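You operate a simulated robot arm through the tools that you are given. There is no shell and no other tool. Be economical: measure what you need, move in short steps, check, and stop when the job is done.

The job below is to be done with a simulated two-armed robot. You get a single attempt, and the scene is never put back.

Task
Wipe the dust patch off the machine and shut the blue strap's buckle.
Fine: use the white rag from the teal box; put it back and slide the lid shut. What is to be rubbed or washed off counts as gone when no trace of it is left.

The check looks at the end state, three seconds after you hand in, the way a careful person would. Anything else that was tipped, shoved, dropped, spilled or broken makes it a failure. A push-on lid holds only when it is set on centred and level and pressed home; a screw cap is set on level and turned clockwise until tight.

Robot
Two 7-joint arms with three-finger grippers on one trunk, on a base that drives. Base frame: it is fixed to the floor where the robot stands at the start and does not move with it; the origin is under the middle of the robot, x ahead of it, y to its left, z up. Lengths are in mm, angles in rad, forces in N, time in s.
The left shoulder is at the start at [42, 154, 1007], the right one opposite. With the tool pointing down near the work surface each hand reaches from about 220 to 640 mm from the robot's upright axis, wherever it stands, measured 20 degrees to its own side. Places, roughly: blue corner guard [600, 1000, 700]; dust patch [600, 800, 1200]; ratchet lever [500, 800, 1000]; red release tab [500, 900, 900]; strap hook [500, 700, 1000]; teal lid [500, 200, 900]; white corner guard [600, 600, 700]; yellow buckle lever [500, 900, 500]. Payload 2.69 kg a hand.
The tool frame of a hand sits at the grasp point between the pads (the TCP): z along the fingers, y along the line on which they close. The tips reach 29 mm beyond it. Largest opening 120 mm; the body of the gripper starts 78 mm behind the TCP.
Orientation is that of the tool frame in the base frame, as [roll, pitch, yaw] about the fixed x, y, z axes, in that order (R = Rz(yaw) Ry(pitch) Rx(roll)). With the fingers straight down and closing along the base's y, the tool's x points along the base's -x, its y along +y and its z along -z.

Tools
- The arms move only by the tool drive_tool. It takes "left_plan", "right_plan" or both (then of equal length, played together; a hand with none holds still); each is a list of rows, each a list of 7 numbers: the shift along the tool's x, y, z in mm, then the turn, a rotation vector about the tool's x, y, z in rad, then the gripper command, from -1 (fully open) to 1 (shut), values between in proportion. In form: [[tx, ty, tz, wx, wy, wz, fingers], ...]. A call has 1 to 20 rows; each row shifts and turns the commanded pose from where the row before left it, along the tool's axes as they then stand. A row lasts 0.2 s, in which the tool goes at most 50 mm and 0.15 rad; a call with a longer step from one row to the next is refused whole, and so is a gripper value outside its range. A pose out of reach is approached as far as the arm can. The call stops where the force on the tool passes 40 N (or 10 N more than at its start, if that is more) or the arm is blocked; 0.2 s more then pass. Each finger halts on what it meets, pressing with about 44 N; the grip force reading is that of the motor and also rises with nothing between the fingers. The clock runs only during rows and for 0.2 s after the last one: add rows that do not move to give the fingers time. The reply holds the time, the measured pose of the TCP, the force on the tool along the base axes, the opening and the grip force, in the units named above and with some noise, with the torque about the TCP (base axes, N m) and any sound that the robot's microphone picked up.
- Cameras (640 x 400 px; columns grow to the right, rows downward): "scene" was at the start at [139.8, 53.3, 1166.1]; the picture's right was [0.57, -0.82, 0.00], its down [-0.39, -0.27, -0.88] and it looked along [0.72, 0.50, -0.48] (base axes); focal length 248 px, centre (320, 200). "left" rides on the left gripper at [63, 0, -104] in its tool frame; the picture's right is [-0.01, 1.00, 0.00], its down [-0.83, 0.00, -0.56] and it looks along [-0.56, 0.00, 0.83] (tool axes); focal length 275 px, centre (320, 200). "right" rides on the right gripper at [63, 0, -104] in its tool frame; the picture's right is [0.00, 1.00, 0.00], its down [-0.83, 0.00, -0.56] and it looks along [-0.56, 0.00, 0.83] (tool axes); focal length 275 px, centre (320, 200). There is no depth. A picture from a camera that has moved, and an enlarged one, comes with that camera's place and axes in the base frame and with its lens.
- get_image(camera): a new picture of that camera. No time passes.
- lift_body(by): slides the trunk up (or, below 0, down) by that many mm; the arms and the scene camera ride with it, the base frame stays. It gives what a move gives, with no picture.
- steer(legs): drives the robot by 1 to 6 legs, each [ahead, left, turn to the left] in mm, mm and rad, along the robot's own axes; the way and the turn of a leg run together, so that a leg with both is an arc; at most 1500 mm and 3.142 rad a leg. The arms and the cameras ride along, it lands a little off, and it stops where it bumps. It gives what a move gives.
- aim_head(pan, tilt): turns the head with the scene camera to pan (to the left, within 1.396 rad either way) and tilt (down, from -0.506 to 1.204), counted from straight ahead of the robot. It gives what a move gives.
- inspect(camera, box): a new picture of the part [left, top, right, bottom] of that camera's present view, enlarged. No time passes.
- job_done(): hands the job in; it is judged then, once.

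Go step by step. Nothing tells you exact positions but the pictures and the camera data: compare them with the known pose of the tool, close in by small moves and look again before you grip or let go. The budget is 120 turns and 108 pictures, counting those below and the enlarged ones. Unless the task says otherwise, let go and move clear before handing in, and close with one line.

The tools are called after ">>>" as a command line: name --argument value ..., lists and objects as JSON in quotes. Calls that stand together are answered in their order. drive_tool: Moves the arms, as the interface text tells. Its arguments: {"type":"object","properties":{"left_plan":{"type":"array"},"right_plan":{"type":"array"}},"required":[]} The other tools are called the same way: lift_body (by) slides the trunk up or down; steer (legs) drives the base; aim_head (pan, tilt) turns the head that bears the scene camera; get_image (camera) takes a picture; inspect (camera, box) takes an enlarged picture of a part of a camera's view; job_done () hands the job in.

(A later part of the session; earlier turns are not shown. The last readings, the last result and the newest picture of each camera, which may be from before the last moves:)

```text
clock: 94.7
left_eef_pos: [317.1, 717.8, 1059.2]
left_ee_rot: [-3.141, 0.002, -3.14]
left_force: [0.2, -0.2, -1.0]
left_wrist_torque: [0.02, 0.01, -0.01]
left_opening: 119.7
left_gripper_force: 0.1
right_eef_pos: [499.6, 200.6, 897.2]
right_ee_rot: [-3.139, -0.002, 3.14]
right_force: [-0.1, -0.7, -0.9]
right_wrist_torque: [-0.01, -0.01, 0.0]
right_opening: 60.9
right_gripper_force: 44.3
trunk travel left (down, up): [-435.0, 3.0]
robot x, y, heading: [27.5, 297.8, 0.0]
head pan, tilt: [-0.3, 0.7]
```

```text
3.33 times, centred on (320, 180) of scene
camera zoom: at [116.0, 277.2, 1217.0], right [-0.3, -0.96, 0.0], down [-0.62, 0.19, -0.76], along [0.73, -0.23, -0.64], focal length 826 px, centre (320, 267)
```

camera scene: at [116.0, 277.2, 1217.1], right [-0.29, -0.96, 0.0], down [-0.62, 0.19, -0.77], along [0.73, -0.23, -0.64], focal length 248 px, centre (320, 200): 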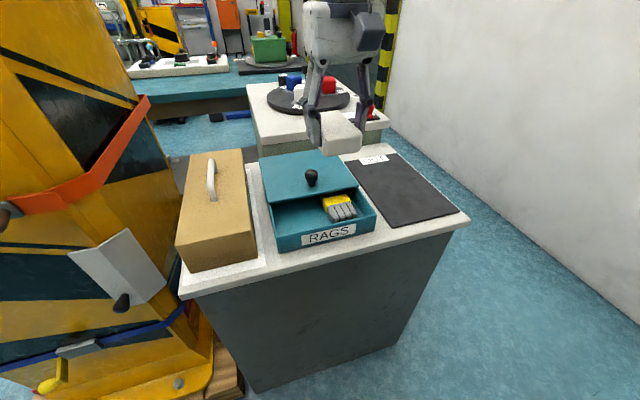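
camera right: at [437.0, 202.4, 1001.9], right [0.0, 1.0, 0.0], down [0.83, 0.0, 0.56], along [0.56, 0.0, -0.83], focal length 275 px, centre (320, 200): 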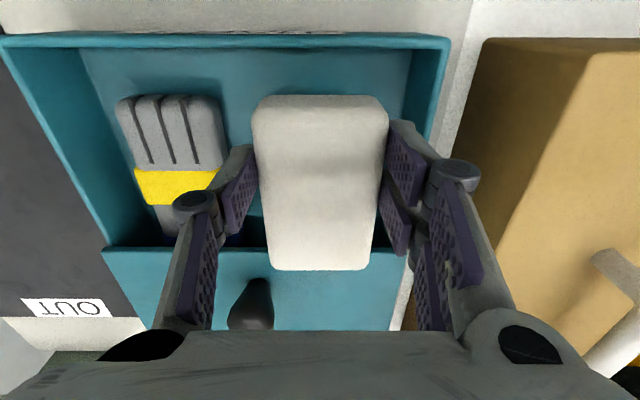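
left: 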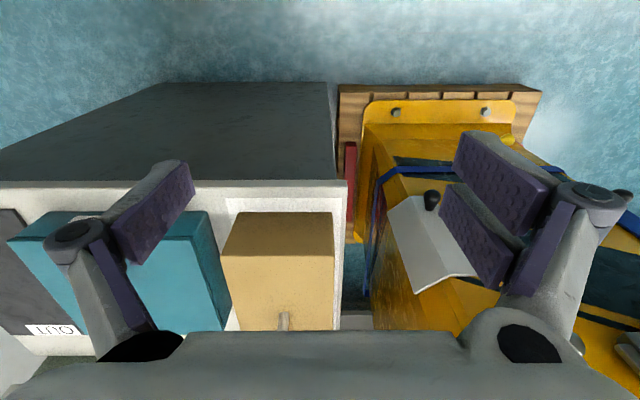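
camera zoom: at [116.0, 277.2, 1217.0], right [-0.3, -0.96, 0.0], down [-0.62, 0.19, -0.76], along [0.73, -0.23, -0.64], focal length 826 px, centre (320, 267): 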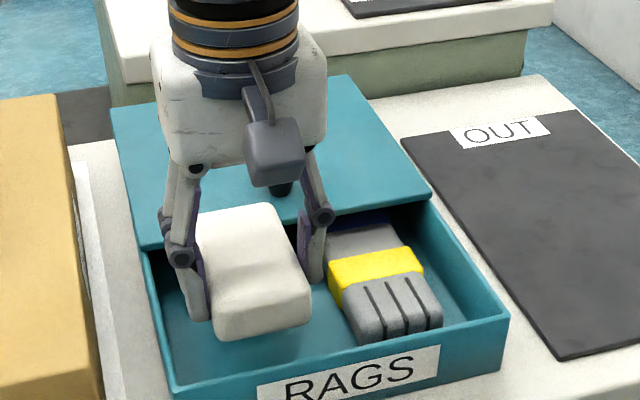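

The rag fits within the opening. I lower it to the box floor.

>>> drive_tool --right_plan '[[4, 2, 15, 0, 0, 0, 1], [0, 0, 15, 0, 0, 0, 1], [0, 0, 10, 0, 0, 0, 1], [0, 0, 4, 0, 0, 0, 1], [0, 0, 3, 0, 0, 0, 1], [0, 0, 2, 0, 0, 0, 1], [0, 0, 2, 0, 0, 0, 1]]'

```text
clock: 96.2
left_eef_pos: [313.4, 719.4, 1061.4]
left_ee_rot: [-3.141, 0.006, -3.142]
left_force: [-0.5, 0.0, 1.4]
left_wrist_torque: [-0.03, 0.0, 0.0]
left_opening: 119.9
left_gripper_force: 0.0
right_eef_pos: [494.5, 204.6, 849.3]
right_ee_rot: [-3.14, 0.005, -3.141]
right_force: [-5.4, -1.4, 21.2]
right_wrist_torque: [0.58, 0.38, 0.12]
right_opening: 61.0
right_gripper_force: 44.1
trunk travel left (down, up): [-435.0, 3.0]
robot x, y, heading: [27.0, 301.8, 0.001]
head pan, tilt: [-0.3, 0.7]
```

Floor contact (21 N). I ease off 1 mm, open just enough, and rise straight up.

>>> drive_tool --right_plan '[[0, 0, -1.5, 0, 0, 0, 1], [0, 0, 0, 0, 0, 0, 0], [0, 0, 0, 0, 0, 0, -0.22], [0, 0, 0, 0, 0, 0, -0.22], [0, 0, -10, 0, 0, 0, -0.22], [0, 0, -25, 0, 0, 0, -0.22], [0, 0, -30, 0, 0, 0, -0.22], [0, 0, -30, 0, 0, 0, -0.22]]'

>>> get_image --camera "right"

>>> inspect --camera "scene" --box '[240, 120, 400, 240]'

```text
clock: 98.0
left_eef_pos: [316.0, 718.7, 1061.4]
left_ee_rot: [3.141, 0.001, -3.141]
left_force: [-0.6, -0.1, -0.4]
left_wrist_torque: [-0.03, -0.01, -0.02]
left_opening: 120.1
left_gripper_force: 0.1
right_eef_pos: [497.1, 204.9, 944.9]
right_ee_rot: [-3.141, 0.001, 3.141]
right_force: [0.3, -1.3, 0.4]
right_wrist_torque: [0.0, 0.01, 0.03]
right_opening: 73.3
right_gripper_force: 0.1
trunk travel left (down, up): [-435.0, 3.0]
robot x, y, heading: [27.6, 300.5, -0.001]
head pan, tilt: [-0.3, 0.7]
```

```text
50 pictures are left
camera right: at [433.6, 205.5, 1048.4], right [0.0, 1.0, 0.0], down [0.83, 0.0, 0.56], along [0.56, 0.0, -0.83], focal length 275 px, centre (320, 200)
```

right: 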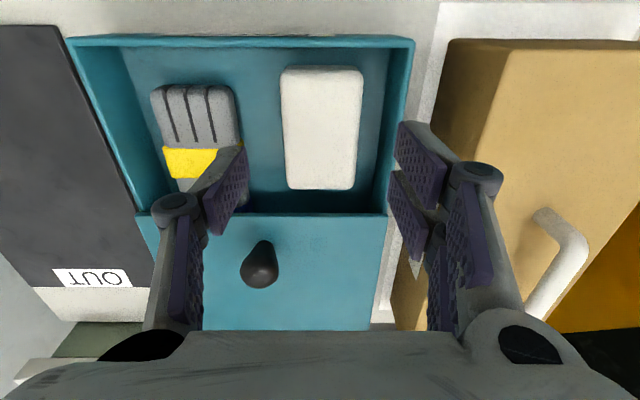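

```text
3.33 times, centred on (320, 180) of scene
camera zoom: at [115.5, 277.1, 1217.1], right [-0.3, -0.96, 0.0], down [-0.62, 0.19, -0.77], along [0.73, -0.23, -0.64], focal length 826 px, centre (320, 267)
```

zoom: 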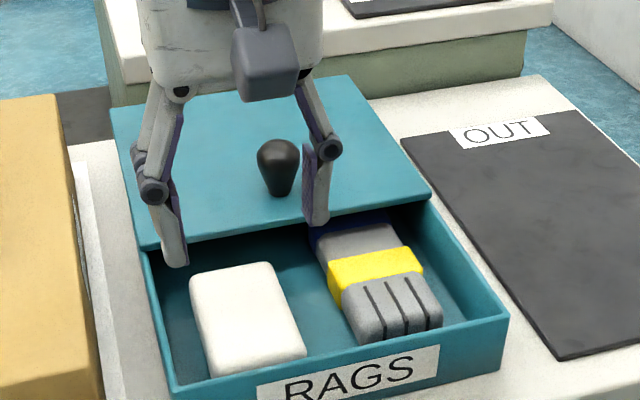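

The rag lies flat in place. Now hover over the knob at about (600,157).

>>> drive_tool --right_plan '[[-15, -8, -10, 0, 0, 0, -0.3], [-22, -10, 0, 0, 0, 0, -0.3], [-22, -10, 0, 0, 0, 0, -0.3], [-22, -10, 0, 0, 0, 0, -0.3], [-20, -9, 0, 0, 0, 0, -0.3]]'

>>> get_image --camera "right"

```text
clock: 99.2
left_eef_pos: [315.9, 718.6, 1060.3]
left_ee_rot: [3.141, 0.001, 3.141]
left_force: [0.0, -0.4, -0.6]
left_wrist_torque: [0.03, 0.01, 0.01]
left_opening: 120.2
left_gripper_force: 0.0
right_eef_pos: [577.6, 161.9, 952.0]
right_ee_rot: [-3.14, 0.0, -3.141]
right_force: [-0.2, 0.2, 1.4]
right_wrist_torque: [0.02, -0.03, 0.01]
right_opening: 78.1
right_gripper_force: 0.0
right hand out of reach, approached as far as the arm can: row 5
trunk travel left (down, up): [-435.0, 3.0]
robot x, y, heading: [26.1, 303.0, 0.003]
head pan, tilt: [-0.3, 0.7]
```

```text
48 pictures are left
camera right: at [515.2, 163.8, 1055.5], right [0.0, 1.0, 0.0], down [0.83, 0.01, 0.56], along [0.56, 0.0, -0.83], focal length 275 px, centre (320, 200)
```

right: 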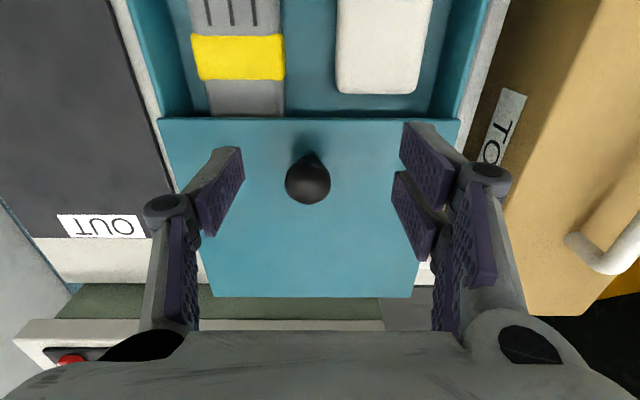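

That is at the reach limit. I retract a bit and look down to see how much room the base has to the bench.

>>> drive_tool --right_plan '[[20, 0, -5, 0, 0, 0, -0.3], [20, 0, 0, 0, 0, 0, -0.3]]'

>>> aim_head --pan -0.2 --tilt 1.2

>>> get_image --camera "scene"

```text
clock: 99.8
left_eef_pos: [315.9, 719.0, 1060.2]
left_ee_rot: [-3.141, 0.001, -3.141]
left_force: [-1.1, -0.9, 0.7]
left_wrist_torque: [0.0, 0.0, 0.0]
left_opening: 119.9
left_gripper_force: 0.0
right_eef_pos: [537.6, 161.4, 957.2]
right_ee_rot: [-3.141, 0.0, -3.14]
right_force: [-0.9, -0.1, -1.3]
right_wrist_torque: [-0.03, 0.01, -0.02]
right_opening: 77.9
right_gripper_force: 0.0
trunk travel left (down, up): [-435.0, 3.0]
robot x, y, heading: [29.1, 297.6, 0.002]
head pan, tilt: [-0.3, 0.7]
```

```text
clock: 100.8
left_eef_pos: [316.1, 718.6, 1059.2]
left_ee_rot: [3.141, 0.002, 3.14]
left_force: [-0.3, -0.2, 0.3]
left_wrist_torque: [0.0, -0.01, 0.03]
left_opening: 120.0
left_gripper_force: 0.1
right_eef_pos: [538.0, 161.7, 957.4]
right_ee_rot: [-3.14, 0.0, 3.141]
right_force: [-0.1, 0.4, -1.0]
right_wrist_torque: [-0.01, -0.01, -0.02]
right_opening: 77.7
right_gripper_force: 0.1
trunk travel left (down, up): [-435.0, 3.0]
robot x, y, heading: [31.4, 300.5, 0.003]
head pan, tilt: [-0.201, 1.201]
```

```text
47 pictures are left
camera scene: at [89.6, 291.1, 1181.1], right [-0.2, -0.98, 0.0], down [-0.91, 0.19, -0.36], along [0.36, -0.07, -0.93], focal length 248 px, centre (320, 200)
```

scene: 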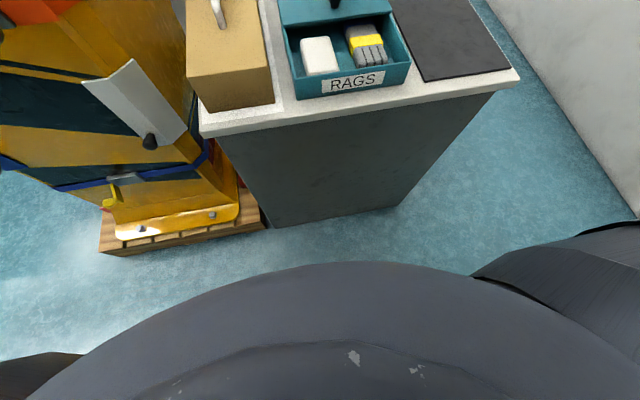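

There is ample room: base front ≈ x 230, bench ≥ 411. I drive 60 mm ahead, which brings the hand right over the knob.

>>> steer --legs '[[60, 0, 0]]'

>>> get_image --camera "right"

```text
clock: 101.8
left_eef_pos: [376.5, 718.1, 1061.0]
left_ee_rot: [3.141, 0.001, -3.14]
left_force: [0.5, 0.2, -0.4]
left_wrist_torque: [-0.01, 0.03, 0.02]
left_opening: 120.1
left_gripper_force: 0.0
right_eef_pos: [597.4, 161.5, 956.5]
right_ee_rot: [-3.139, -0.004, 3.141]
right_force: [-0.3, -0.2, -0.7]
right_wrist_torque: [0.0, 0.04, 0.03]
right_opening: 77.8
right_gripper_force: 0.1
trunk travel left (down, up): [-435.0, 3.0]
robot x, y, heading: [88.0, 302.5, 0.002]
head pan, tilt: [-0.201, 1.201]
```

```text
46 pictures are left
camera right: at [536.1, 163.4, 1060.4], right [0.0, 1.0, 0.0], down [0.83, 0.0, 0.56], along [0.56, 0.0, -0.83], focal length 275 px, centre (320, 200)
```

right: 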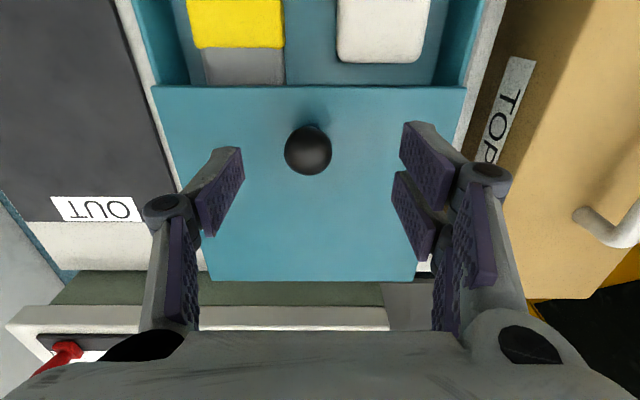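

Knob refined to (610,155). I move over it, lower to z≈906 and grip.

>>> drive_tool --right_plan '[[-12, -6, 0, 0, 0, 0, -0.3], [0, 0, 20, 0, 0, 0, -0.3], [0, 0, 20, 0, 0, 0, -0.3], [0, 0, 10, 0, 0, 0, -0.3], [0, 0, 0, 0, 0, 0, 0.3], [0, 0, 0, 0, 0, 0, 1], [0, 0, 0, 0, 0, 0, 1]]'

>>> get_image --camera "right"

```text
clock: 103.3
left_eef_pos: [375.9, 717.4, 1060.3]
left_ee_rot: [3.14, 0.001, 3.141]
left_force: [0.1, -0.3, 0.1]
left_wrist_torque: [0.01, -0.02, -0.01]
left_opening: 119.9
left_gripper_force: 0.1
right_eef_pos: [609.3, 152.8, 904.3]
right_ee_rot: [-3.138, 0.0, 3.14]
right_force: [-0.4, -11.3, 0.1]
right_wrist_torque: [-0.4, -0.23, 0.03]
right_opening: 29.9
right_gripper_force: 44.5
trunk travel left (down, up): [-435.0, 3.0]
robot x, y, heading: [83.7, 300.5, 0.001]
head pan, tilt: [-0.201, 1.201]
```

```text
45 pictures are left
camera right: at [546.5, 155.5, 1009.1], right [0.0, 1.0, 0.0], down [0.83, 0.0, 0.56], along [0.56, 0.0, -0.83], focal length 275 px, centre (320, 200)
```

right: 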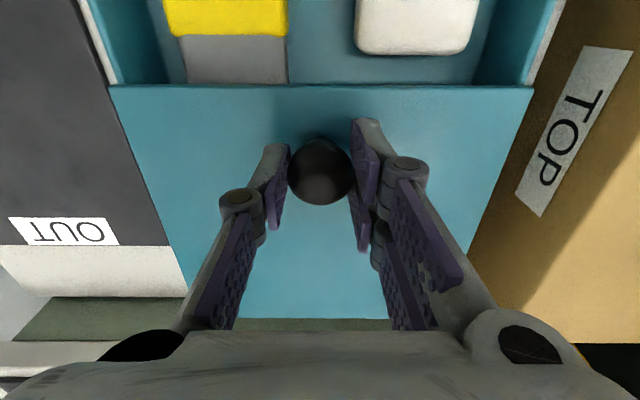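

Gripped. I pull the lid shut, slowly at the end.

>>> drive_tool --right_plan '[[5, 1, 0, 0, 0, 0, 1], [10, 0, 0, 0, 0, 0, 1], [10, 0, 0, 0, 0, 0, 1], [10, 0, 0, 0, 0, 0, 1], [10, 0, 0, 0, 0, 0, 1], [10, 0, 0, 0, 0, 0, 1], [10, 0, 0, 0, 0, 0, 1], [10, 0, 0, 0, 0, 0, 1], [10, 0, 0, 0, 0, 0, 1], [10, 0, 0, 0, 0, 0, 1], [10, 0, 0, 0, 0, 0, 1], [10, 0, 0, 0, 0, 0, 1], [6, 0, 0, 0, 0, 0, 1], [4, 0, 0, 0, 0, 0, 1], [3, 0, 0, 0, 0, 0, 1], [3, 0, 0, 0, 0, 0, 1], [3, 0, 0, 0, 0, 0, 1], [2, 0, 0, 0, 0, 0, 1]]'

>>> aim_head --pan -0.3 --tilt 0.7

>>> inspect --camera "scene" --box '[240, 140, 400, 260]'

```text
clock: 107.2
left_eef_pos: [378.1, 716.0, 1059.9]
left_ee_rot: [3.139, -0.001, -3.141]
left_force: [0.5, -1.1, 0.3]
left_wrist_torque: [-0.03, 0.02, 0.03]
left_opening: 119.9
left_gripper_force: 0.1
right_eef_pos: [477.7, 153.7, 906.2]
right_ee_rot: [3.141, 0.0, -3.141]
right_force: [13.8, -23.4, -28.9]
right_wrist_torque: [-0.28, 0.25, -0.06]
right_opening: 30.2
right_gripper_force: 45.4
trunk travel left (down, up): [-435.0, 3.0]
robot x, y, heading: [85.3, 302.6, -0.003]
head pan, tilt: [-0.201, 1.201]
```

```text
clock: 108.1
left_eef_pos: [378.6, 716.6, 1059.7]
left_ee_rot: [3.138, -0.002, -3.141]
left_force: [0.6, 0.1, -0.2]
left_wrist_torque: [0.01, 0.01, 0.01]
left_opening: 120.2
left_gripper_force: 0.0
right_eef_pos: [478.1, 153.3, 905.3]
right_ee_rot: [3.141, -0.001, 3.14]
right_force: [20.7, -22.7, -24.6]
right_wrist_torque: [-0.31, -0.74, -0.08]
right_opening: 30.2
right_gripper_force: 45.2
trunk travel left (down, up): [-435.0, 3.0]
robot x, y, heading: [88.1, 301.0, 0.001]
head pan, tilt: [-0.3, 0.7]
```

```text
3.33 times, centred on (320, 200) of scene
camera zoom: at [178.8, 274.3, 1216.7], right [-0.3, -0.96, 0.0], down [-0.62, 0.19, -0.76], along [0.73, -0.22, -0.65], focal length 826 px, centre (320, 200)
```

zoom: 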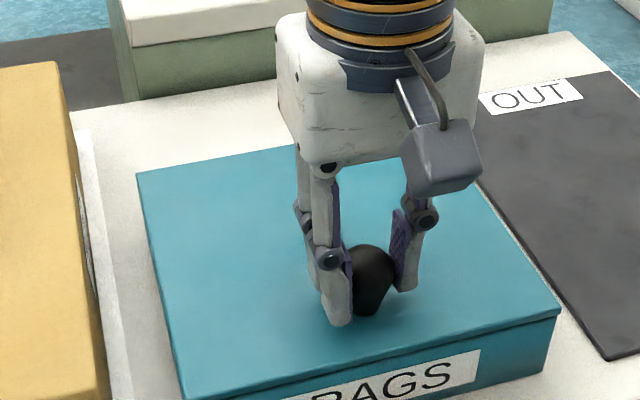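

The lid is against its stop (x≈478, as before). I relieve the load, release and rise.

>>> drive_tool --right_plan '[[-1, -1.5, 1.5, 0, 0, 0, 1], [0, 0, 0, 0, 0, 0, 0.3], [0, 0, 0, 0, 0, 0, -0.2], [0, 0, 0, 0, 0, 0, -0.2], [0, 0, -25, 0, 0, 0, -0.2], [0, 0, -30, 0, 0, 0, -0.2], [0, 0, -35, 0, 0, 0, -0.2], [10, 0, -35, 0, 0, 0, -0.2], [25, 0, -35, 0, 0, 0, 0.2]]'

>>> inspect --camera "scene" --box '[220, 140, 420, 265]'

>>> get_image --camera "right"

```text
clock: 110.1
left_eef_pos: [374.9, 717.3, 1060.4]
left_ee_rot: [3.137, 0.002, 3.141]
left_force: [-1.0, -0.7, 0.1]
left_wrist_torque: [0.02, -0.02, -0.03]
left_opening: 120.3
left_gripper_force: 0.1
right_eef_pos: [439.8, 154.5, 1065.9]
right_ee_rot: [-3.138, 0.001, -3.141]
right_force: [-0.2, 0.0, -1.0]
right_wrist_torque: [0.02, -0.04, 0.04]
right_opening: 48.0
right_gripper_force: 0.0
trunk travel left (down, up): [-435.0, 3.0]
robot x, y, heading: [85.5, 299.5, -0.001]
head pan, tilt: [-0.3, 0.7]
```

```text
3.20 times, centred on (320, 202) of scene
camera zoom: at [174.8, 275.8, 1217.1], right [-0.3, -0.96, 0.0], down [-0.61, 0.19, -0.77], along [0.73, -0.23, -0.64], focal length 793 px, centre (320, 192)
```

zoom: 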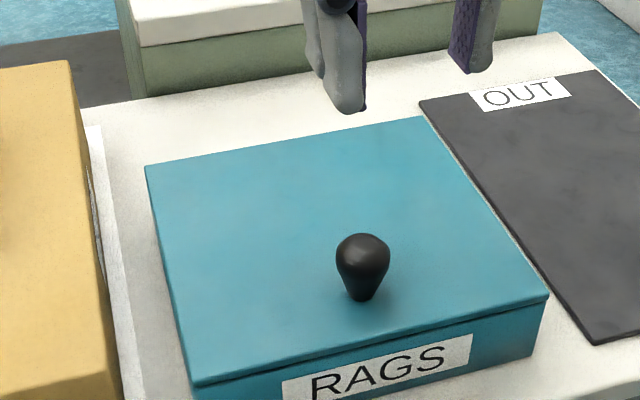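

```text
42 pictures are left
camera right: at [377.1, 156.8, 1169.8], right [0.0, 1.0, 0.0], down [0.83, 0.0, 0.56], along [0.56, 0.0, -0.83], focal length 275 px, centre (320, 200)
```

right: 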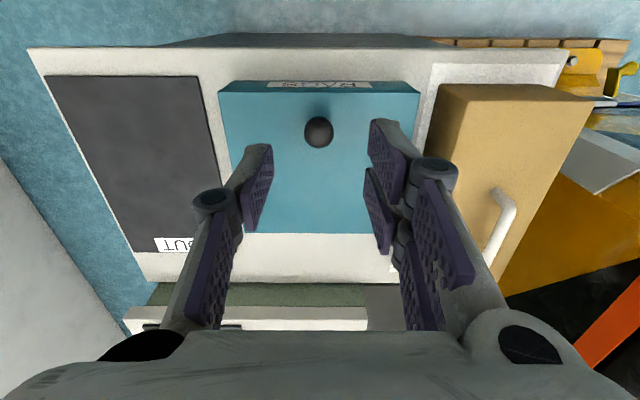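

The lid is shut. Now the buckle: back off, go left to y≈980, lower the trunk, and view the lever from nearby height.

>>> steer --legs '[[-320, 0, 0], [0, 680, 0]]'

>>> drive_tool --right_plan '[[0, 0, 0, 0, -0.145, 0, 1], [0, 0, 0, 0, -0.145, 0, 1], [0, 0, 0, 0, -0.145, 0, 1], [0, 0, 0, 0, -0.145, 0, 1], [0, 0, 0, 0, -0.145, 0, 1], [0, 0, 0, 0, -0.145, 0, 1], [0, 0, 0, 0, -0.145, 0, 1], [0, 0, 0, 0, -0.145, 0, 1], [0, 0, 0, 0, -0.145, 0, 1], [0, 0, 0, 0, -0.145, 0, 1], [0, 0, 0, 0, -0.12, 0, 1]]'

>>> lift_body --by -430

>>> aim_head --pan -0.2 --tilt 0.45

>>> get_image --camera "scene"

```text
clock: 117.7
left_eef_pos: [43.5, 1430.1, 1060.0]
left_ee_rot: [3.14, 0.003, -3.132]
left_force: [0.1, -0.2, -0.3]
left_wrist_torque: [0.01, 0.03, -0.03]
left_opening: 120.0
left_gripper_force: 0.1
right_eef_pos: [116.1, 867.9, 1064.9]
right_ee_rot: [-3.139, 0.0, -3.128]
right_force: [0.2, 1.2, -0.3]
right_wrist_torque: [0.03, 0.0, 0.01]
right_opening: 47.9
right_gripper_force: 0.0
trunk travel left (down, up): [-435.0, 3.0]
robot x, y, heading: [-237.6, 1007.4, 0.016]
head pan, tilt: [-0.3, 0.7]
```

```text
clock: 120.1
left_eef_pos: [44.2, 1428.8, 1060.1]
left_ee_rot: [3.14, 0.0, -3.13]
left_force: [-0.6, 0.1, 0.0]
left_wrist_torque: [0.04, -0.01, 0.03]
left_opening: 119.9
left_gripper_force: 0.1
right_eef_pos: [182.4, 905.5, 1097.2]
right_ee_rot: [-0.311, 1.569, -0.298]
right_force: [0.7, 0.6, -0.2]
right_wrist_torque: [0.03, 0.0, -0.03]
right_opening: 0.0
right_gripper_force: 28.8
right hand out of reach, approached as far as the arm can: row 7, 8, 9, 10, 11
trunk travel left (down, up): [-435.0, 3.0]
robot x, y, heading: [-237.6, 1007.7, 0.014]
head pan, tilt: [-0.3, 0.7]
```

```text
refused: -430 is not a number from -400 to 400
```

```text
clock: 120.9
left_eef_pos: [42.8, 1429.1, 1060.0]
left_ee_rot: [-3.141, 0.003, -3.131]
left_force: [-0.4, 0.3, 0.7]
left_wrist_torque: [-0.01, 0.03, 0.01]
left_opening: 120.0
left_gripper_force: 0.1
right_eef_pos: [181.8, 905.9, 1098.5]
right_ee_rot: [-2.258, 1.568, -2.249]
right_force: [0.5, 0.5, 0.3]
right_wrist_torque: [-0.01, 0.02, -0.01]
right_opening: 0.0
right_gripper_force: 28.6
trunk travel left (down, up): [-435.0, 3.0]
robot x, y, heading: [-239.8, 1011.2, 0.011]
head pan, tilt: [-0.201, 0.45]
```

```text
41 pictures are left
camera scene: at [-142.7, 992.5, 1239.2], right [-0.19, -0.98, 0.0], down [-0.43, 0.08, -0.9], along [0.88, -0.17, -0.44], focal length 248 px, centre (320, 200)
```

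scene: 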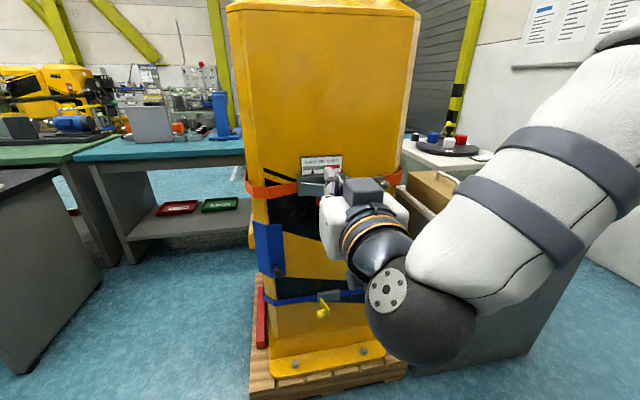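

I lower the trunk in two steps and extend the right hand slightly.

>>> lift_body --by -400

>>> drive_tool --right_plan '[[0, 0, 20, 0, 0, 0, 0.4], [15, 0, 20, 0, 0, 0, 0.4], [25, -10, 20, 0, 0, 0, 0.4], [25, -10, 0, 0, 0, 0, 0.4], [25, -10, 0, 0, 0, 0, 0.4]]'

>>> aim_head --pan -0.2 --tilt 0.4

>>> get_image --camera "scene"

>>> get_image --camera "right"

```text
clock: 124.7
left_eef_pos: [43.9, 1429.5, 660.5]
left_ee_rot: [3.141, 0.002, -3.128]
left_force: [0.0, -0.6, 0.5]
left_wrist_torque: [-0.03, 0.01, -0.01]
left_opening: 119.9
left_gripper_force: 0.1
right_eef_pos: [225.1, 906.8, 410.9]
right_ee_rot: [-3.138, 0.885, -3.125]
right_force: [-0.1, 0.0, -0.6]
right_wrist_torque: [-0.02, -0.01, 0.02]
right_opening: 0.0
right_gripper_force: 28.2
trunk travel left (down, up): [-35.0, 403.0]
robot x, y, heading: [-239.4, 1007.7, 0.012]
head pan, tilt: [-0.201, 0.45]
```

```text
clock: 125.9
left_eef_pos: [43.2, 1428.9, 660.0]
left_ee_rot: [3.141, 0.002, -3.13]
left_force: [1.4, -0.5, 0.0]
left_wrist_torque: [0.02, 0.01, -0.01]
left_opening: 120.1
left_gripper_force: 0.2
right_eef_pos: [215.3, 875.9, 304.3]
right_ee_rot: [-3.138, 0.887, -3.125]
right_force: [-0.3, 0.6, -0.1]
right_wrist_torque: [0.0, 0.01, 0.02]
right_opening: 36.0
right_gripper_force: 0.0
trunk travel left (down, up): [-35.0, 403.0]
robot x, y, heading: [-240.0, 1011.0, 0.016]
head pan, tilt: [-0.201, 0.45]
```

```text
clock: 126.5
left_eef_pos: [42.7, 1429.1, 661.6]
left_ee_rot: [3.141, 0.003, -3.13]
left_force: [0.5, -0.5, 0.1]
left_wrist_torque: [0.02, 0.01, 0.02]
left_opening: 120.0
left_gripper_force: 0.1
right_eef_pos: [214.1, 876.7, 304.3]
right_ee_rot: [-3.139, 0.884, -3.126]
right_force: [-0.7, -0.2, -0.5]
right_wrist_torque: [-0.04, -0.02, 0.01]
right_opening: 35.9
right_gripper_force: 0.1
trunk travel left (down, up): [-35.0, 403.0]
robot x, y, heading: [-238.8, 1008.1, 0.012]
head pan, tilt: [-0.201, 0.4]
```

```text
40 pictures are left
camera scene: at [30.6, 994.6, 808.0], right [-0.19, -0.98, 0.0], down [-0.38, 0.07, -0.92], along [0.9, -0.17, -0.39], focal length 248 px, centre (320, 200)
```

scene: 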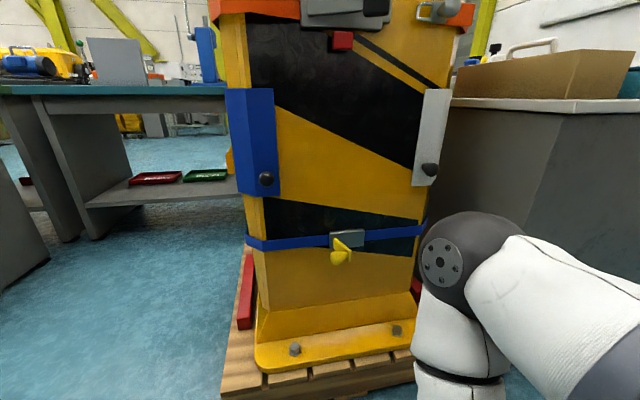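

```text
39 pictures are left
camera right: at [93.4, 876.4, 320.8], right [-0.02, 1.0, -0.01], down [0.1, 0.01, 1.0], along [1.0, 0.01, -0.1], focal length 275 px, centre (320, 200)
```

right: 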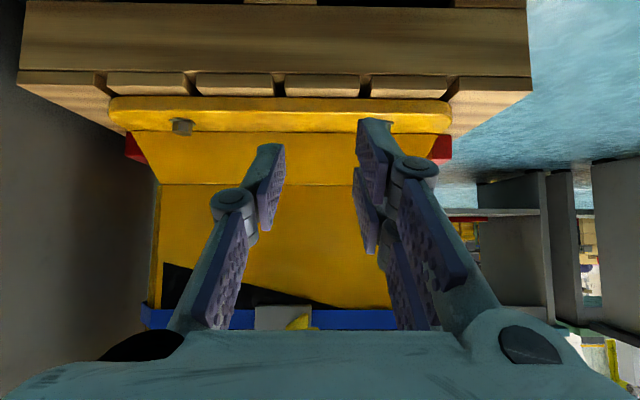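

The trunk fold changed the right hand's tilt (now pointing forward-down 39°), but nothing touched. I zoom on the buckle from this low view.

>>> inspect --camera "scene" --box '[300, 210, 400, 280]'

```text
5.71 times, centred on (350, 245) of scene
camera zoom: at [30.6, 994.6, 808.0], right [-0.19, -0.98, 0.0], down [-0.38, 0.07, -0.92], along [0.9, -0.17, -0.39], focal length 1416 px, centre (149, -57)
```

zoom: 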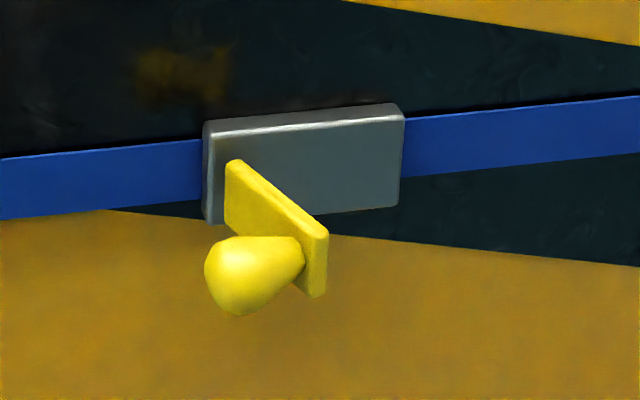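

From here it is clear: the lever is a bar sticking out of the buckle with a vertical hinge at its left end (≈(539,860,475)); it folds toward −y flat on the box, its knob then facing outward. I bring the right hand up to z≈475, pointing forward, left of the knob.

>>> drive_tool --right_plan '[[-30.5, 5, -7.7, 0, 0, 0, 1], [-30.5, 5, -7.7, 0, 0, 0, 1], [-30.5, 5, -7.7, 0, 0, 0, 1], [-30.5, 5, -7.7, 0, 0, 0, 1], [-30.5, 5, -7.7, 0, 0, 0, 1], [-30.5, 5, -7.7, 0, 0, 0, 1], [0, 0, 0, 0, -0.14, 0, 1], [0, 0, 0, 0, -0.14, 0, 1], [0, 0, 0, 0, -0.14, 0, 1], [0, 0, 0, 0, -0.14, 0, 1], [0, 0, 0, 0, -0.125, 0, 1]]'

>>> get_image --camera "scene"

```text
clock: 128.9
left_eef_pos: [42.8, 1428.2, 659.8]
left_ee_rot: [-3.141, 0.003, -3.129]
left_force: [0.2, -0.6, -0.2]
left_wrist_torque: [0.02, -0.01, 0.04]
left_opening: 120.1
left_gripper_force: 0.1
right_eef_pos: [294.0, 907.3, 475.0]
right_ee_rot: [-1.065, 1.569, -1.054]
right_force: [-0.2, 0.3, 0.1]
right_wrist_torque: [0.0, -0.01, 0.0]
right_opening: 0.0
right_gripper_force: 28.1
trunk travel left (down, up): [-35.0, 403.0]
robot x, y, heading: [-238.3, 1007.5, 0.008]
head pan, tilt: [-0.201, 0.4]
```

```text
37 pictures are left
camera scene: at [30.6, 994.5, 808.0], right [-0.19, -0.98, 0.0], down [-0.38, 0.07, -0.92], along [0.9, -0.17, -0.39], focal length 248 px, centre (320, 200)
```

scene: 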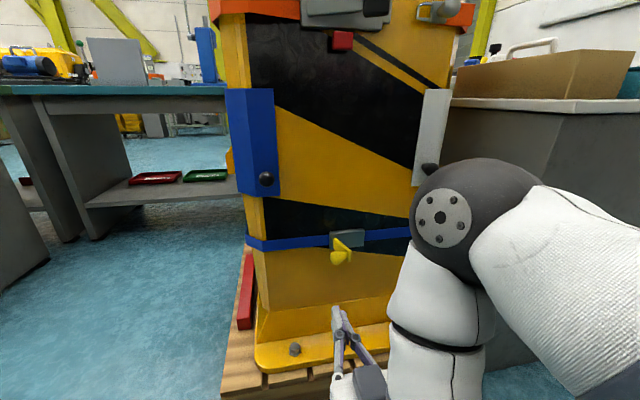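

Good pose. I drive 125 mm ahead and check alignment.

>>> steer --legs '[[125, 0, -0.01]]'

>>> get_image --camera "scene"

>>> get_image --camera "right"

```text
clock: 130.2
left_eef_pos: [171.0, 1427.2, 659.7]
left_ee_rot: [3.141, 0.001, -3.14]
left_force: [-0.1, -0.1, 0.2]
left_wrist_torque: [0.05, 0.0, -0.01]
left_opening: 119.9
left_gripper_force: 0.0
right_eef_pos: [418.2, 902.7, 474.9]
right_ee_rot: [-2.269, 1.568, -2.265]
right_force: [0.4, -0.3, 0.6]
right_wrist_torque: [0.02, -0.04, -0.01]
right_opening: 0.0
right_gripper_force: 28.8
trunk travel left (down, up): [-35.0, 403.0]
robot x, y, heading: [-116.0, 1008.7, 0.001]
head pan, tilt: [-0.201, 0.4]
```

```text
36 pictures are left
camera scene: at [154.4, 992.8, 808.0], right [-0.2, -0.98, 0.0], down [-0.38, 0.08, -0.92], along [0.9, -0.18, -0.39], focal length 248 px, centre (320, 200)
```

scene: 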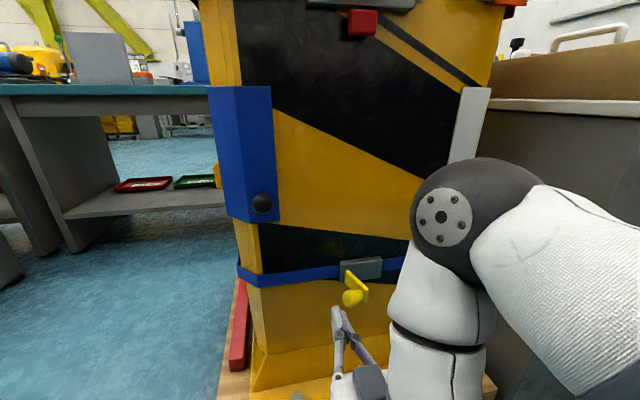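

```text
35 pictures are left
camera right: at [313.4, 904.0, 411.4], right [0.0, 1.0, -0.01], down [-0.55, 0.0, 0.83], along [0.83, 0.01, 0.55], focal length 275 px, centre (320, 200)
```

right: 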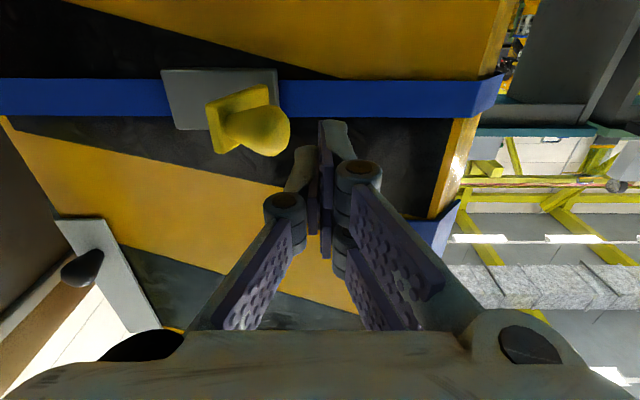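

The knob's outer end is at about (468,880,470). I move forward beside it and sweep toward −y to swing the lever.

>>> drive_tool --right_plan '[[2, 6, 0, 0, 0, 0, 1], [2, 0, 15, 0, 0, 0, 1], [0, 0, 15, 0, 0, 0, 1], [0, 0, 12, 0, 0, 0, 1], [0, -8, 0, 0, 0, 0, 1], [0, -8, 0, 0, 0, 0, 1], [0, -8, 0, 0, 0, 0, 1], [0, -8, 0, 0, 0, 0, 1]]'

>>> get_image --camera "right"

>>> inspect --camera "scene" --box '[290, 230, 420, 340]'

```text
clock: 132.0
left_eef_pos: [170.8, 1427.1, 660.6]
left_ee_rot: [-3.141, 0.001, -3.14]
left_force: [-1.0, 0.1, -0.1]
left_wrist_torque: [-0.03, 0.0, -0.01]
left_opening: 120.2
left_gripper_force: 0.0
right_eef_pos: [457.4, 891.1, 471.4]
right_ee_rot: [-2.116, 1.566, -2.12]
right_force: [-0.8, 0.5, 0.6]
right_wrist_torque: [0.02, 0.0, -0.01]
right_opening: 0.0
right_gripper_force: 28.5
right hand out of reach, approached as far as the arm can: row 7, 8
trunk travel left (down, up): [-35.0, 403.0]
robot x, y, heading: [-113.1, 1005.8, 0.001]
head pan, tilt: [-0.201, 0.4]
```

```text
34 pictures are left
camera right: at [353.5, 891.9, 409.5], right [0.0, 1.0, -0.01], down [-0.55, 0.01, 0.83], along [0.83, 0.0, 0.55], focal length 275 px, centre (320, 200)
```

right: 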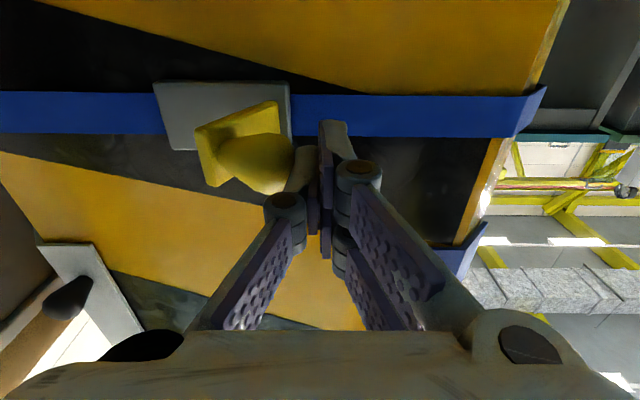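

```text
3.64 times, centred on (355, 285) of scene
camera zoom: at [154.4, 992.8, 808.0], right [-0.2, -0.98, 0.0], down [-0.38, 0.08, -0.92], along [0.9, -0.18, -0.39], focal length 901 px, centre (193, -109)
```

zoom: 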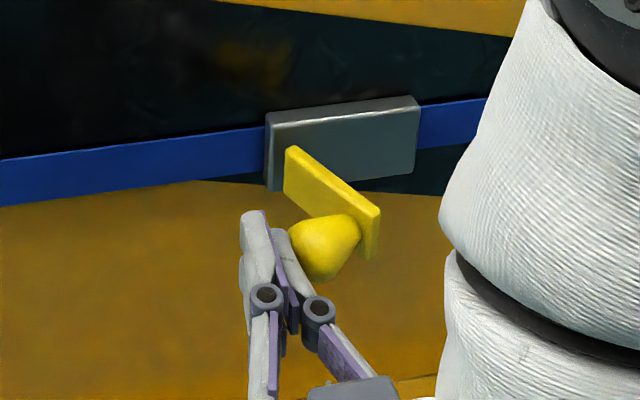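

The arm is at a limit sideways, so I use the base for the sweep: 25 mm to the right.

>>> steer --legs '[[0, -25, 0]]'

>>> get_image --camera "right"

```text
clock: 132.9
left_eef_pos: [171.7, 1402.9, 660.6]
left_ee_rot: [-3.14, 0.002, -3.139]
left_force: [-1.1, -0.5, 0.5]
left_wrist_torque: [-0.01, 0.0, -0.02]
left_opening: 120.1
left_gripper_force: 0.1
right_eef_pos: [458.3, 865.7, 472.3]
right_ee_rot: [-2.104, 1.566, -2.109]
right_force: [0.1, -0.1, -0.1]
right_wrist_torque: [0.01, -0.01, 0.0]
right_opening: 0.2
right_gripper_force: 28.0
trunk travel left (down, up): [-35.0, 403.0]
robot x, y, heading: [-114.5, 980.7, 0.002]
head pan, tilt: [-0.201, 0.4]
```

```text
32 pictures are left
camera right: at [353.6, 867.0, 409.5], right [0.0, 1.0, -0.01], down [-0.55, 0.01, 0.83], along [0.83, 0.0, 0.55], focal length 275 px, centre (320, 200)
```

right: 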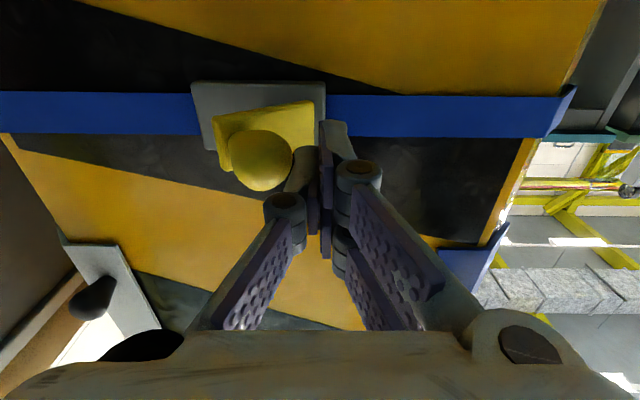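

The lever swings freely as predicted. Another 25 mm.

>>> steer --legs '[[0, -25, 0]]'

>>> get_image --camera "right"

```text
clock: 133.8
left_eef_pos: [171.0, 1377.2, 660.0]
left_ee_rot: [3.14, 0.002, 3.141]
left_force: [0.4, -1.4, 1.1]
left_wrist_torque: [-0.01, -0.01, 0.0]
left_opening: 120.1
left_gripper_force: 0.0
right_eef_pos: [458.1, 839.9, 471.2]
right_ee_rot: [-2.105, 1.565, -2.109]
right_force: [0.1, 0.9, 0.3]
right_wrist_torque: [0.0, 0.02, 0.0]
right_opening: 0.0
right_gripper_force: 28.2
trunk travel left (down, up): [-35.0, 403.0]
robot x, y, heading: [-114.5, 957.5, -0.002]
head pan, tilt: [-0.201, 0.4]
```

```text
31 pictures are left
camera right: at [353.6, 841.8, 409.5], right [0.0, 1.0, -0.01], down [-0.55, 0.01, 0.83], along [0.83, 0.0, 0.55], focal length 275 px, centre (320, 200)
```

right: 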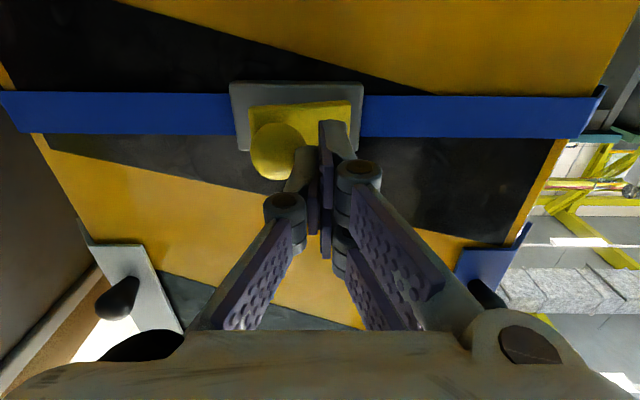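

The lever is about 70° round. I back off 45 mm, shift right 29 mm to face the knob, and look.

>>> steer --legs '[[-50, 0, 0], [0, -29, 0]]'

>>> get_image --camera "right"

>>> inspect --camera "scene" --box '[290, 200, 420, 300]'

```text
clock: 135.2
left_eef_pos: [122.3, 1347.6, 660.2]
left_ee_rot: [3.14, 0.002, -3.14]
left_force: [0.2, -0.1, 0.8]
left_wrist_torque: [0.03, 0.0, -0.01]
left_opening: 119.9
left_gripper_force: 0.1
right_eef_pos: [408.9, 811.9, 472.8]
right_ee_rot: [-2.108, 1.566, -2.11]
right_force: [0.2, -1.1, 0.2]
right_wrist_torque: [0.01, 0.0, 0.0]
right_opening: 0.0
right_gripper_force: 28.5
trunk travel left (down, up): [-35.0, 403.0]
robot x, y, heading: [-164.7, 930.1, 0.001]
head pan, tilt: [-0.201, 0.4]
```

```text
30 pictures are left
camera right: at [304.6, 813.3, 409.5], right [0.0, 1.0, -0.01], down [-0.55, 0.01, 0.83], along [0.83, 0.0, 0.55], focal length 275 px, centre (320, 200)
```

right: 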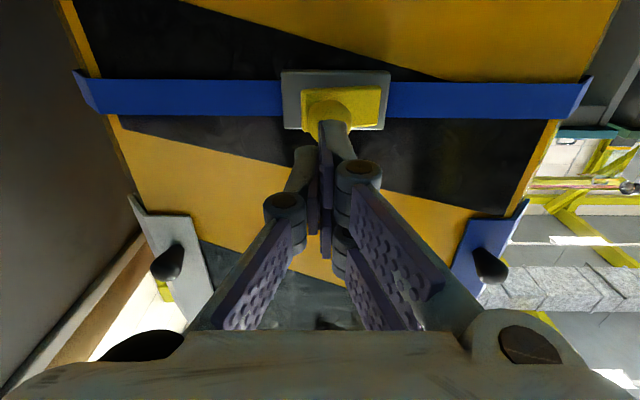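

```text
4.00 times, centred on (355, 250) of scene
camera zoom: at [105.5, 914.3, 808.0], right [-0.2, -0.98, 0.0], down [-0.38, 0.08, -0.92], along [0.9, -0.18, -0.39], focal length 991 px, centre (180, 0)
```

zoom: 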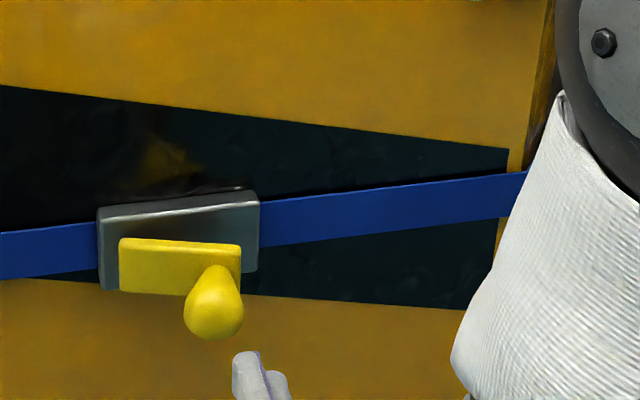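

Knob end ≈ (482,820,464). I align slightly and push forward with the fingertips in small steps.

>>> drive_tool --right_plan '[[3, 2, 12, 0, 0, 0, 1], [3, 1, 15, 0, 0, 0, 1], [0, 0, 12, 0, 0, 0, 1], [0, 0, 5, 0, 0, 0, 1], [0, 0, 5, 0, 0, 0, 1], [0, 0, 5, 0, 0, 0, 1]]'

>>> get_image --camera "right"

>>> inspect --camera "scene" --box '[290, 200, 420, 300]'

```text
clock: 136.6
left_eef_pos: [122.7, 1350.2, 660.2]
left_ee_rot: [-3.141, 0.0, -3.139]
left_force: [0.3, 0.4, 1.1]
left_wrist_torque: [-0.02, -0.02, 0.0]
left_opening: 120.0
left_gripper_force: 0.0
right_eef_pos: [463.3, 815.4, 465.2]
right_ee_rot: [-1.988, 1.563, -2.0]
right_force: [-0.1, 0.0, 0.8]
right_wrist_torque: [0.01, 0.0, -0.03]
right_opening: 0.2
right_gripper_force: 28.5
trunk travel left (down, up): [-35.0, 403.0]
robot x, y, heading: [-172.0, 928.9, 0.002]
head pan, tilt: [-0.201, 0.4]
```

```text
28 pictures are left
camera right: at [358.7, 817.6, 403.5], right [0.01, 1.0, -0.01], down [-0.55, 0.02, 0.83], along [0.83, 0.0, 0.55], focal length 275 px, centre (320, 200)
```

right: 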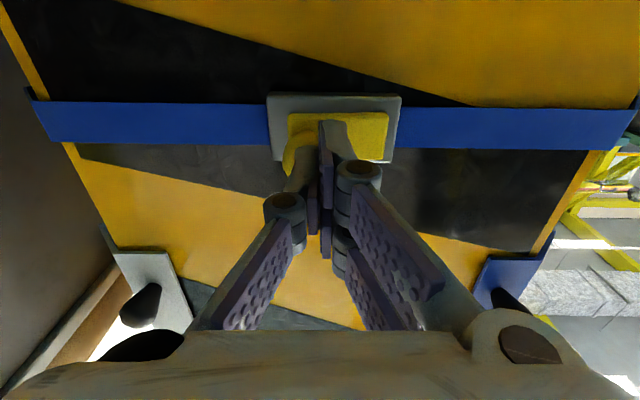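

```text
4.00 times, centred on (355, 250) of scene
camera zoom: at [105.4, 914.3, 808.0], right [-0.2, -0.98, 0.0], down [-0.38, 0.08, -0.92], along [0.9, -0.18, -0.39], focal length 991 px, centre (180, 0)
```

zoom: 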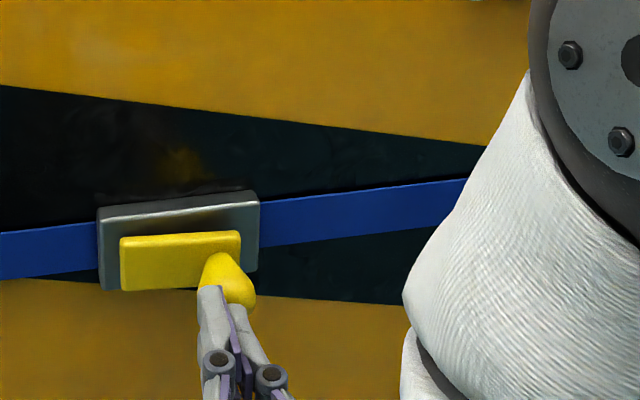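

The lever is nearly flat; the fingertips are beside the knob and can press on the bar itself. I press on until it seats.

>>> drive_tool --right_plan '[[0, 0, 6, 0, 0, 0, 1], [0, 0, 6, 0, 0, 0, 1], [0, 0, 5, 0, 0, 0, 1], [0, 0, 4, 0, 0, 0, 1], [0, 0, 4, 0, 0, 0, 1], [0, 0, 4, 0, 0, 0, 1], [0, 0, 4, 0, 0, 0, 1], [0, 0, 4, 0, 0, 0, 1], [0, 0, 3, 0, 0, 0, 1], [0, 0, 3, 0, 0, 0, 1]]'

>>> get_image --camera "right"

>>> inspect --camera "scene" --box '[290, 200, 420, 300]'

```text
clock: 137.2
left_eef_pos: [120.3, 1348.9, 661.7]
left_ee_rot: [-3.141, 0.003, -3.14]
left_force: [-0.2, -0.1, -0.5]
left_wrist_torque: [-0.02, -0.02, 0.01]
left_opening: 120.2
left_gripper_force: 0.2
right_eef_pos: [469.6, 814.5, 465.7]
right_ee_rot: [-2.142, 1.56, -2.154]
right_force: [-23.7, 0.2, 9.9]
right_wrist_torque: [-0.06, -0.33, -0.16]
right_opening: 0.0
right_gripper_force: 28.3
trunk travel left (down, up): [-35.0, 403.0]
robot x, y, heading: [-164.3, 930.7, 0.009]
head pan, tilt: [-0.201, 0.4]
stopped in row 3 (right hand): the force on the tool passed its limit at 50 N (the readings are from after the stop); the commanded pose is now the measured one
```

```text
26 pictures are left
camera right: at [364.7, 817.4, 403.5], right [0.01, 1.0, -0.01], down [-0.55, 0.02, 0.83], along [0.83, 0.0, 0.55], focal length 275 px, centre (320, 200)
```

right: 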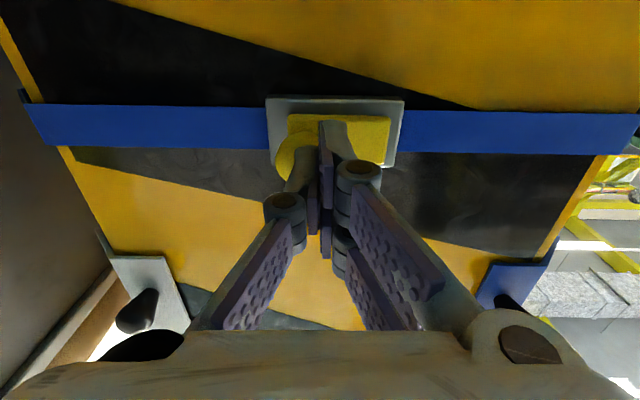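

```text
4.00 times, centred on (355, 250) of scene
camera zoom: at [103.0, 914.0, 808.6], right [-0.2, -0.98, 0.0], down [-0.38, 0.08, -0.92], along [0.9, -0.18, -0.39], focal length 991 px, centre (180, 0)
```

zoom: 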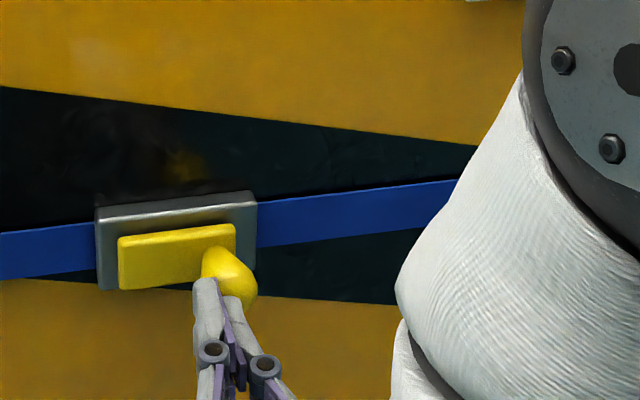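

It stopped at 50 N with the bar parallel to the buckle. I back away and see whether it stays.

>>> drive_tool --right_plan '[[0, 0, -10, 0, 0, 0, 1], [0, 0, -20, 0, 0, 0, 1], [0, 0, -20, 0, 0, 0, 1], [0, 0, -10, 0, 0, 0, 1]]'

>>> get_image --camera "right"

>>> inspect --camera "scene" --box '[310, 220, 390, 280]'

```text
clock: 138.2
left_eef_pos: [121.1, 1348.6, 661.1]
left_ee_rot: [3.141, 0.001, -3.14]
left_force: [-0.2, 0.2, 0.2]
left_wrist_torque: [0.02, 0.0, 0.04]
left_opening: 120.1
left_gripper_force: 0.1
right_eef_pos: [410.7, 817.8, 464.0]
right_ee_rot: [-2.349, 1.558, -2.361]
right_force: [-0.5, -0.1, -0.4]
right_wrist_torque: [0.02, 0.04, 0.0]
right_opening: 0.1
right_gripper_force: 28.7
trunk travel left (down, up): [-35.0, 403.0]
robot x, y, heading: [-162.4, 931.8, 0.0]
head pan, tilt: [-0.201, 0.4]
```

```text
24 pictures are left
camera right: at [306.3, 819.0, 402.0], right [0.01, 1.0, -0.01], down [-0.55, 0.02, 0.84], along [0.84, 0.0, 0.55], focal length 275 px, centre (320, 200)
```

right: 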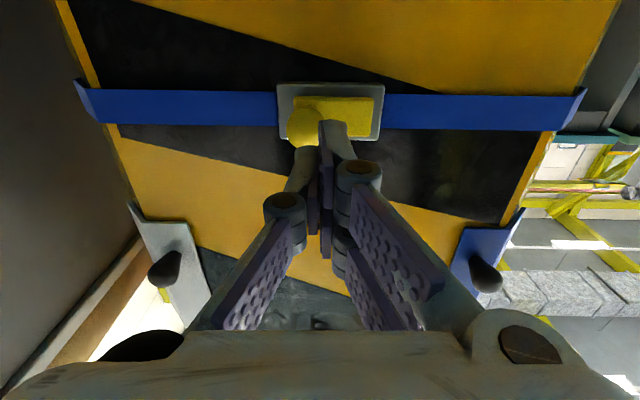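

```text
6.67 times, centred on (350, 250) of scene
camera zoom: at [104.9, 914.0, 808.0], right [-0.2, -0.98, 0.0], down [-0.38, 0.08, -0.92], along [0.9, -0.18, -0.39], focal length 1652 px, centre (120, -133)
```

zoom: 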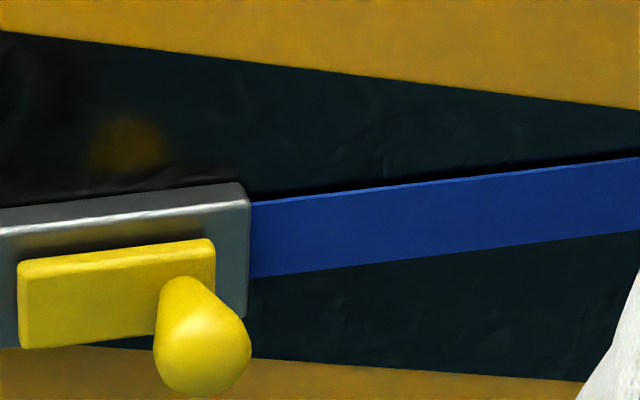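

The bar lies parallel to the buckle and stayed. To be sure it is home, I press once more on the knob's end.

>>> drive_tool --right_plan '[[-2, -6, 5, 0, 0, 0, 1], [-2, -5, 10, 0, 0, 0, 1], [0, 0, 12, 0, 0, 0, 1], [0, 0, 8, 0, 0, 0, 1], [0, 0, 5, 0, 0, 0, 1], [0, 0, 4, 0, 0, 0, 1], [0, 0, 3, 0, 0, 0, 1], [0, 0, 3, 0, 0, 0, 1], [0, 0, 3, 0, 0, 0, 1], [0, 0, 3, 0, 0, 0, 1], [0, 0, 3, 0, 0, 0, 1], [0, 0, 3, 0, 0, 0, 1]]'

>>> inspect --camera "scene" --box '[310, 220, 390, 280]'

```text
clock: 140.9
left_eef_pos: [120.5, 1347.9, 660.8]
left_ee_rot: [3.141, 0.004, -3.141]
left_force: [0.2, -0.2, -0.1]
left_wrist_torque: [0.02, 0.02, 0.01]
left_opening: 119.9
left_gripper_force: 0.1
right_eef_pos: [468.7, 808.5, 469.9]
right_ee_rot: [-2.282, 1.554, -2.304]
right_force: [-19.8, 0.1, 9.5]
right_wrist_torque: [-0.01, -0.28, -0.06]
right_opening: 5.9
right_gripper_force: 28.8
right hand out of reach, approached as far as the arm can: row 5
trunk travel left (down, up): [-35.0, 403.0]
robot x, y, heading: [-167.3, 931.7, -0.001]
head pan, tilt: [-0.201, 0.4]
stopped in row 12 (right hand): the force on the tool passed its limit at 42 N (the readings are from after the stop); the commanded pose is now the measured one
```

```text
6.67 times, centred on (350, 250) of scene
camera zoom: at [102.4, 913.6, 808.6], right [-0.2, -0.98, 0.0], down [-0.38, 0.08, -0.92], along [0.9, -0.18, -0.39], focal length 1652 px, centre (120, -133)
```

zoom: 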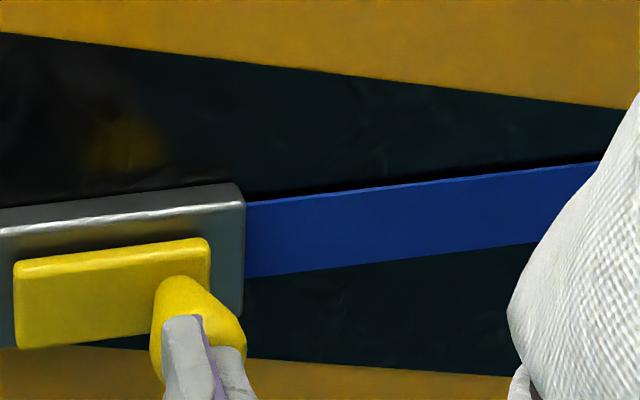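

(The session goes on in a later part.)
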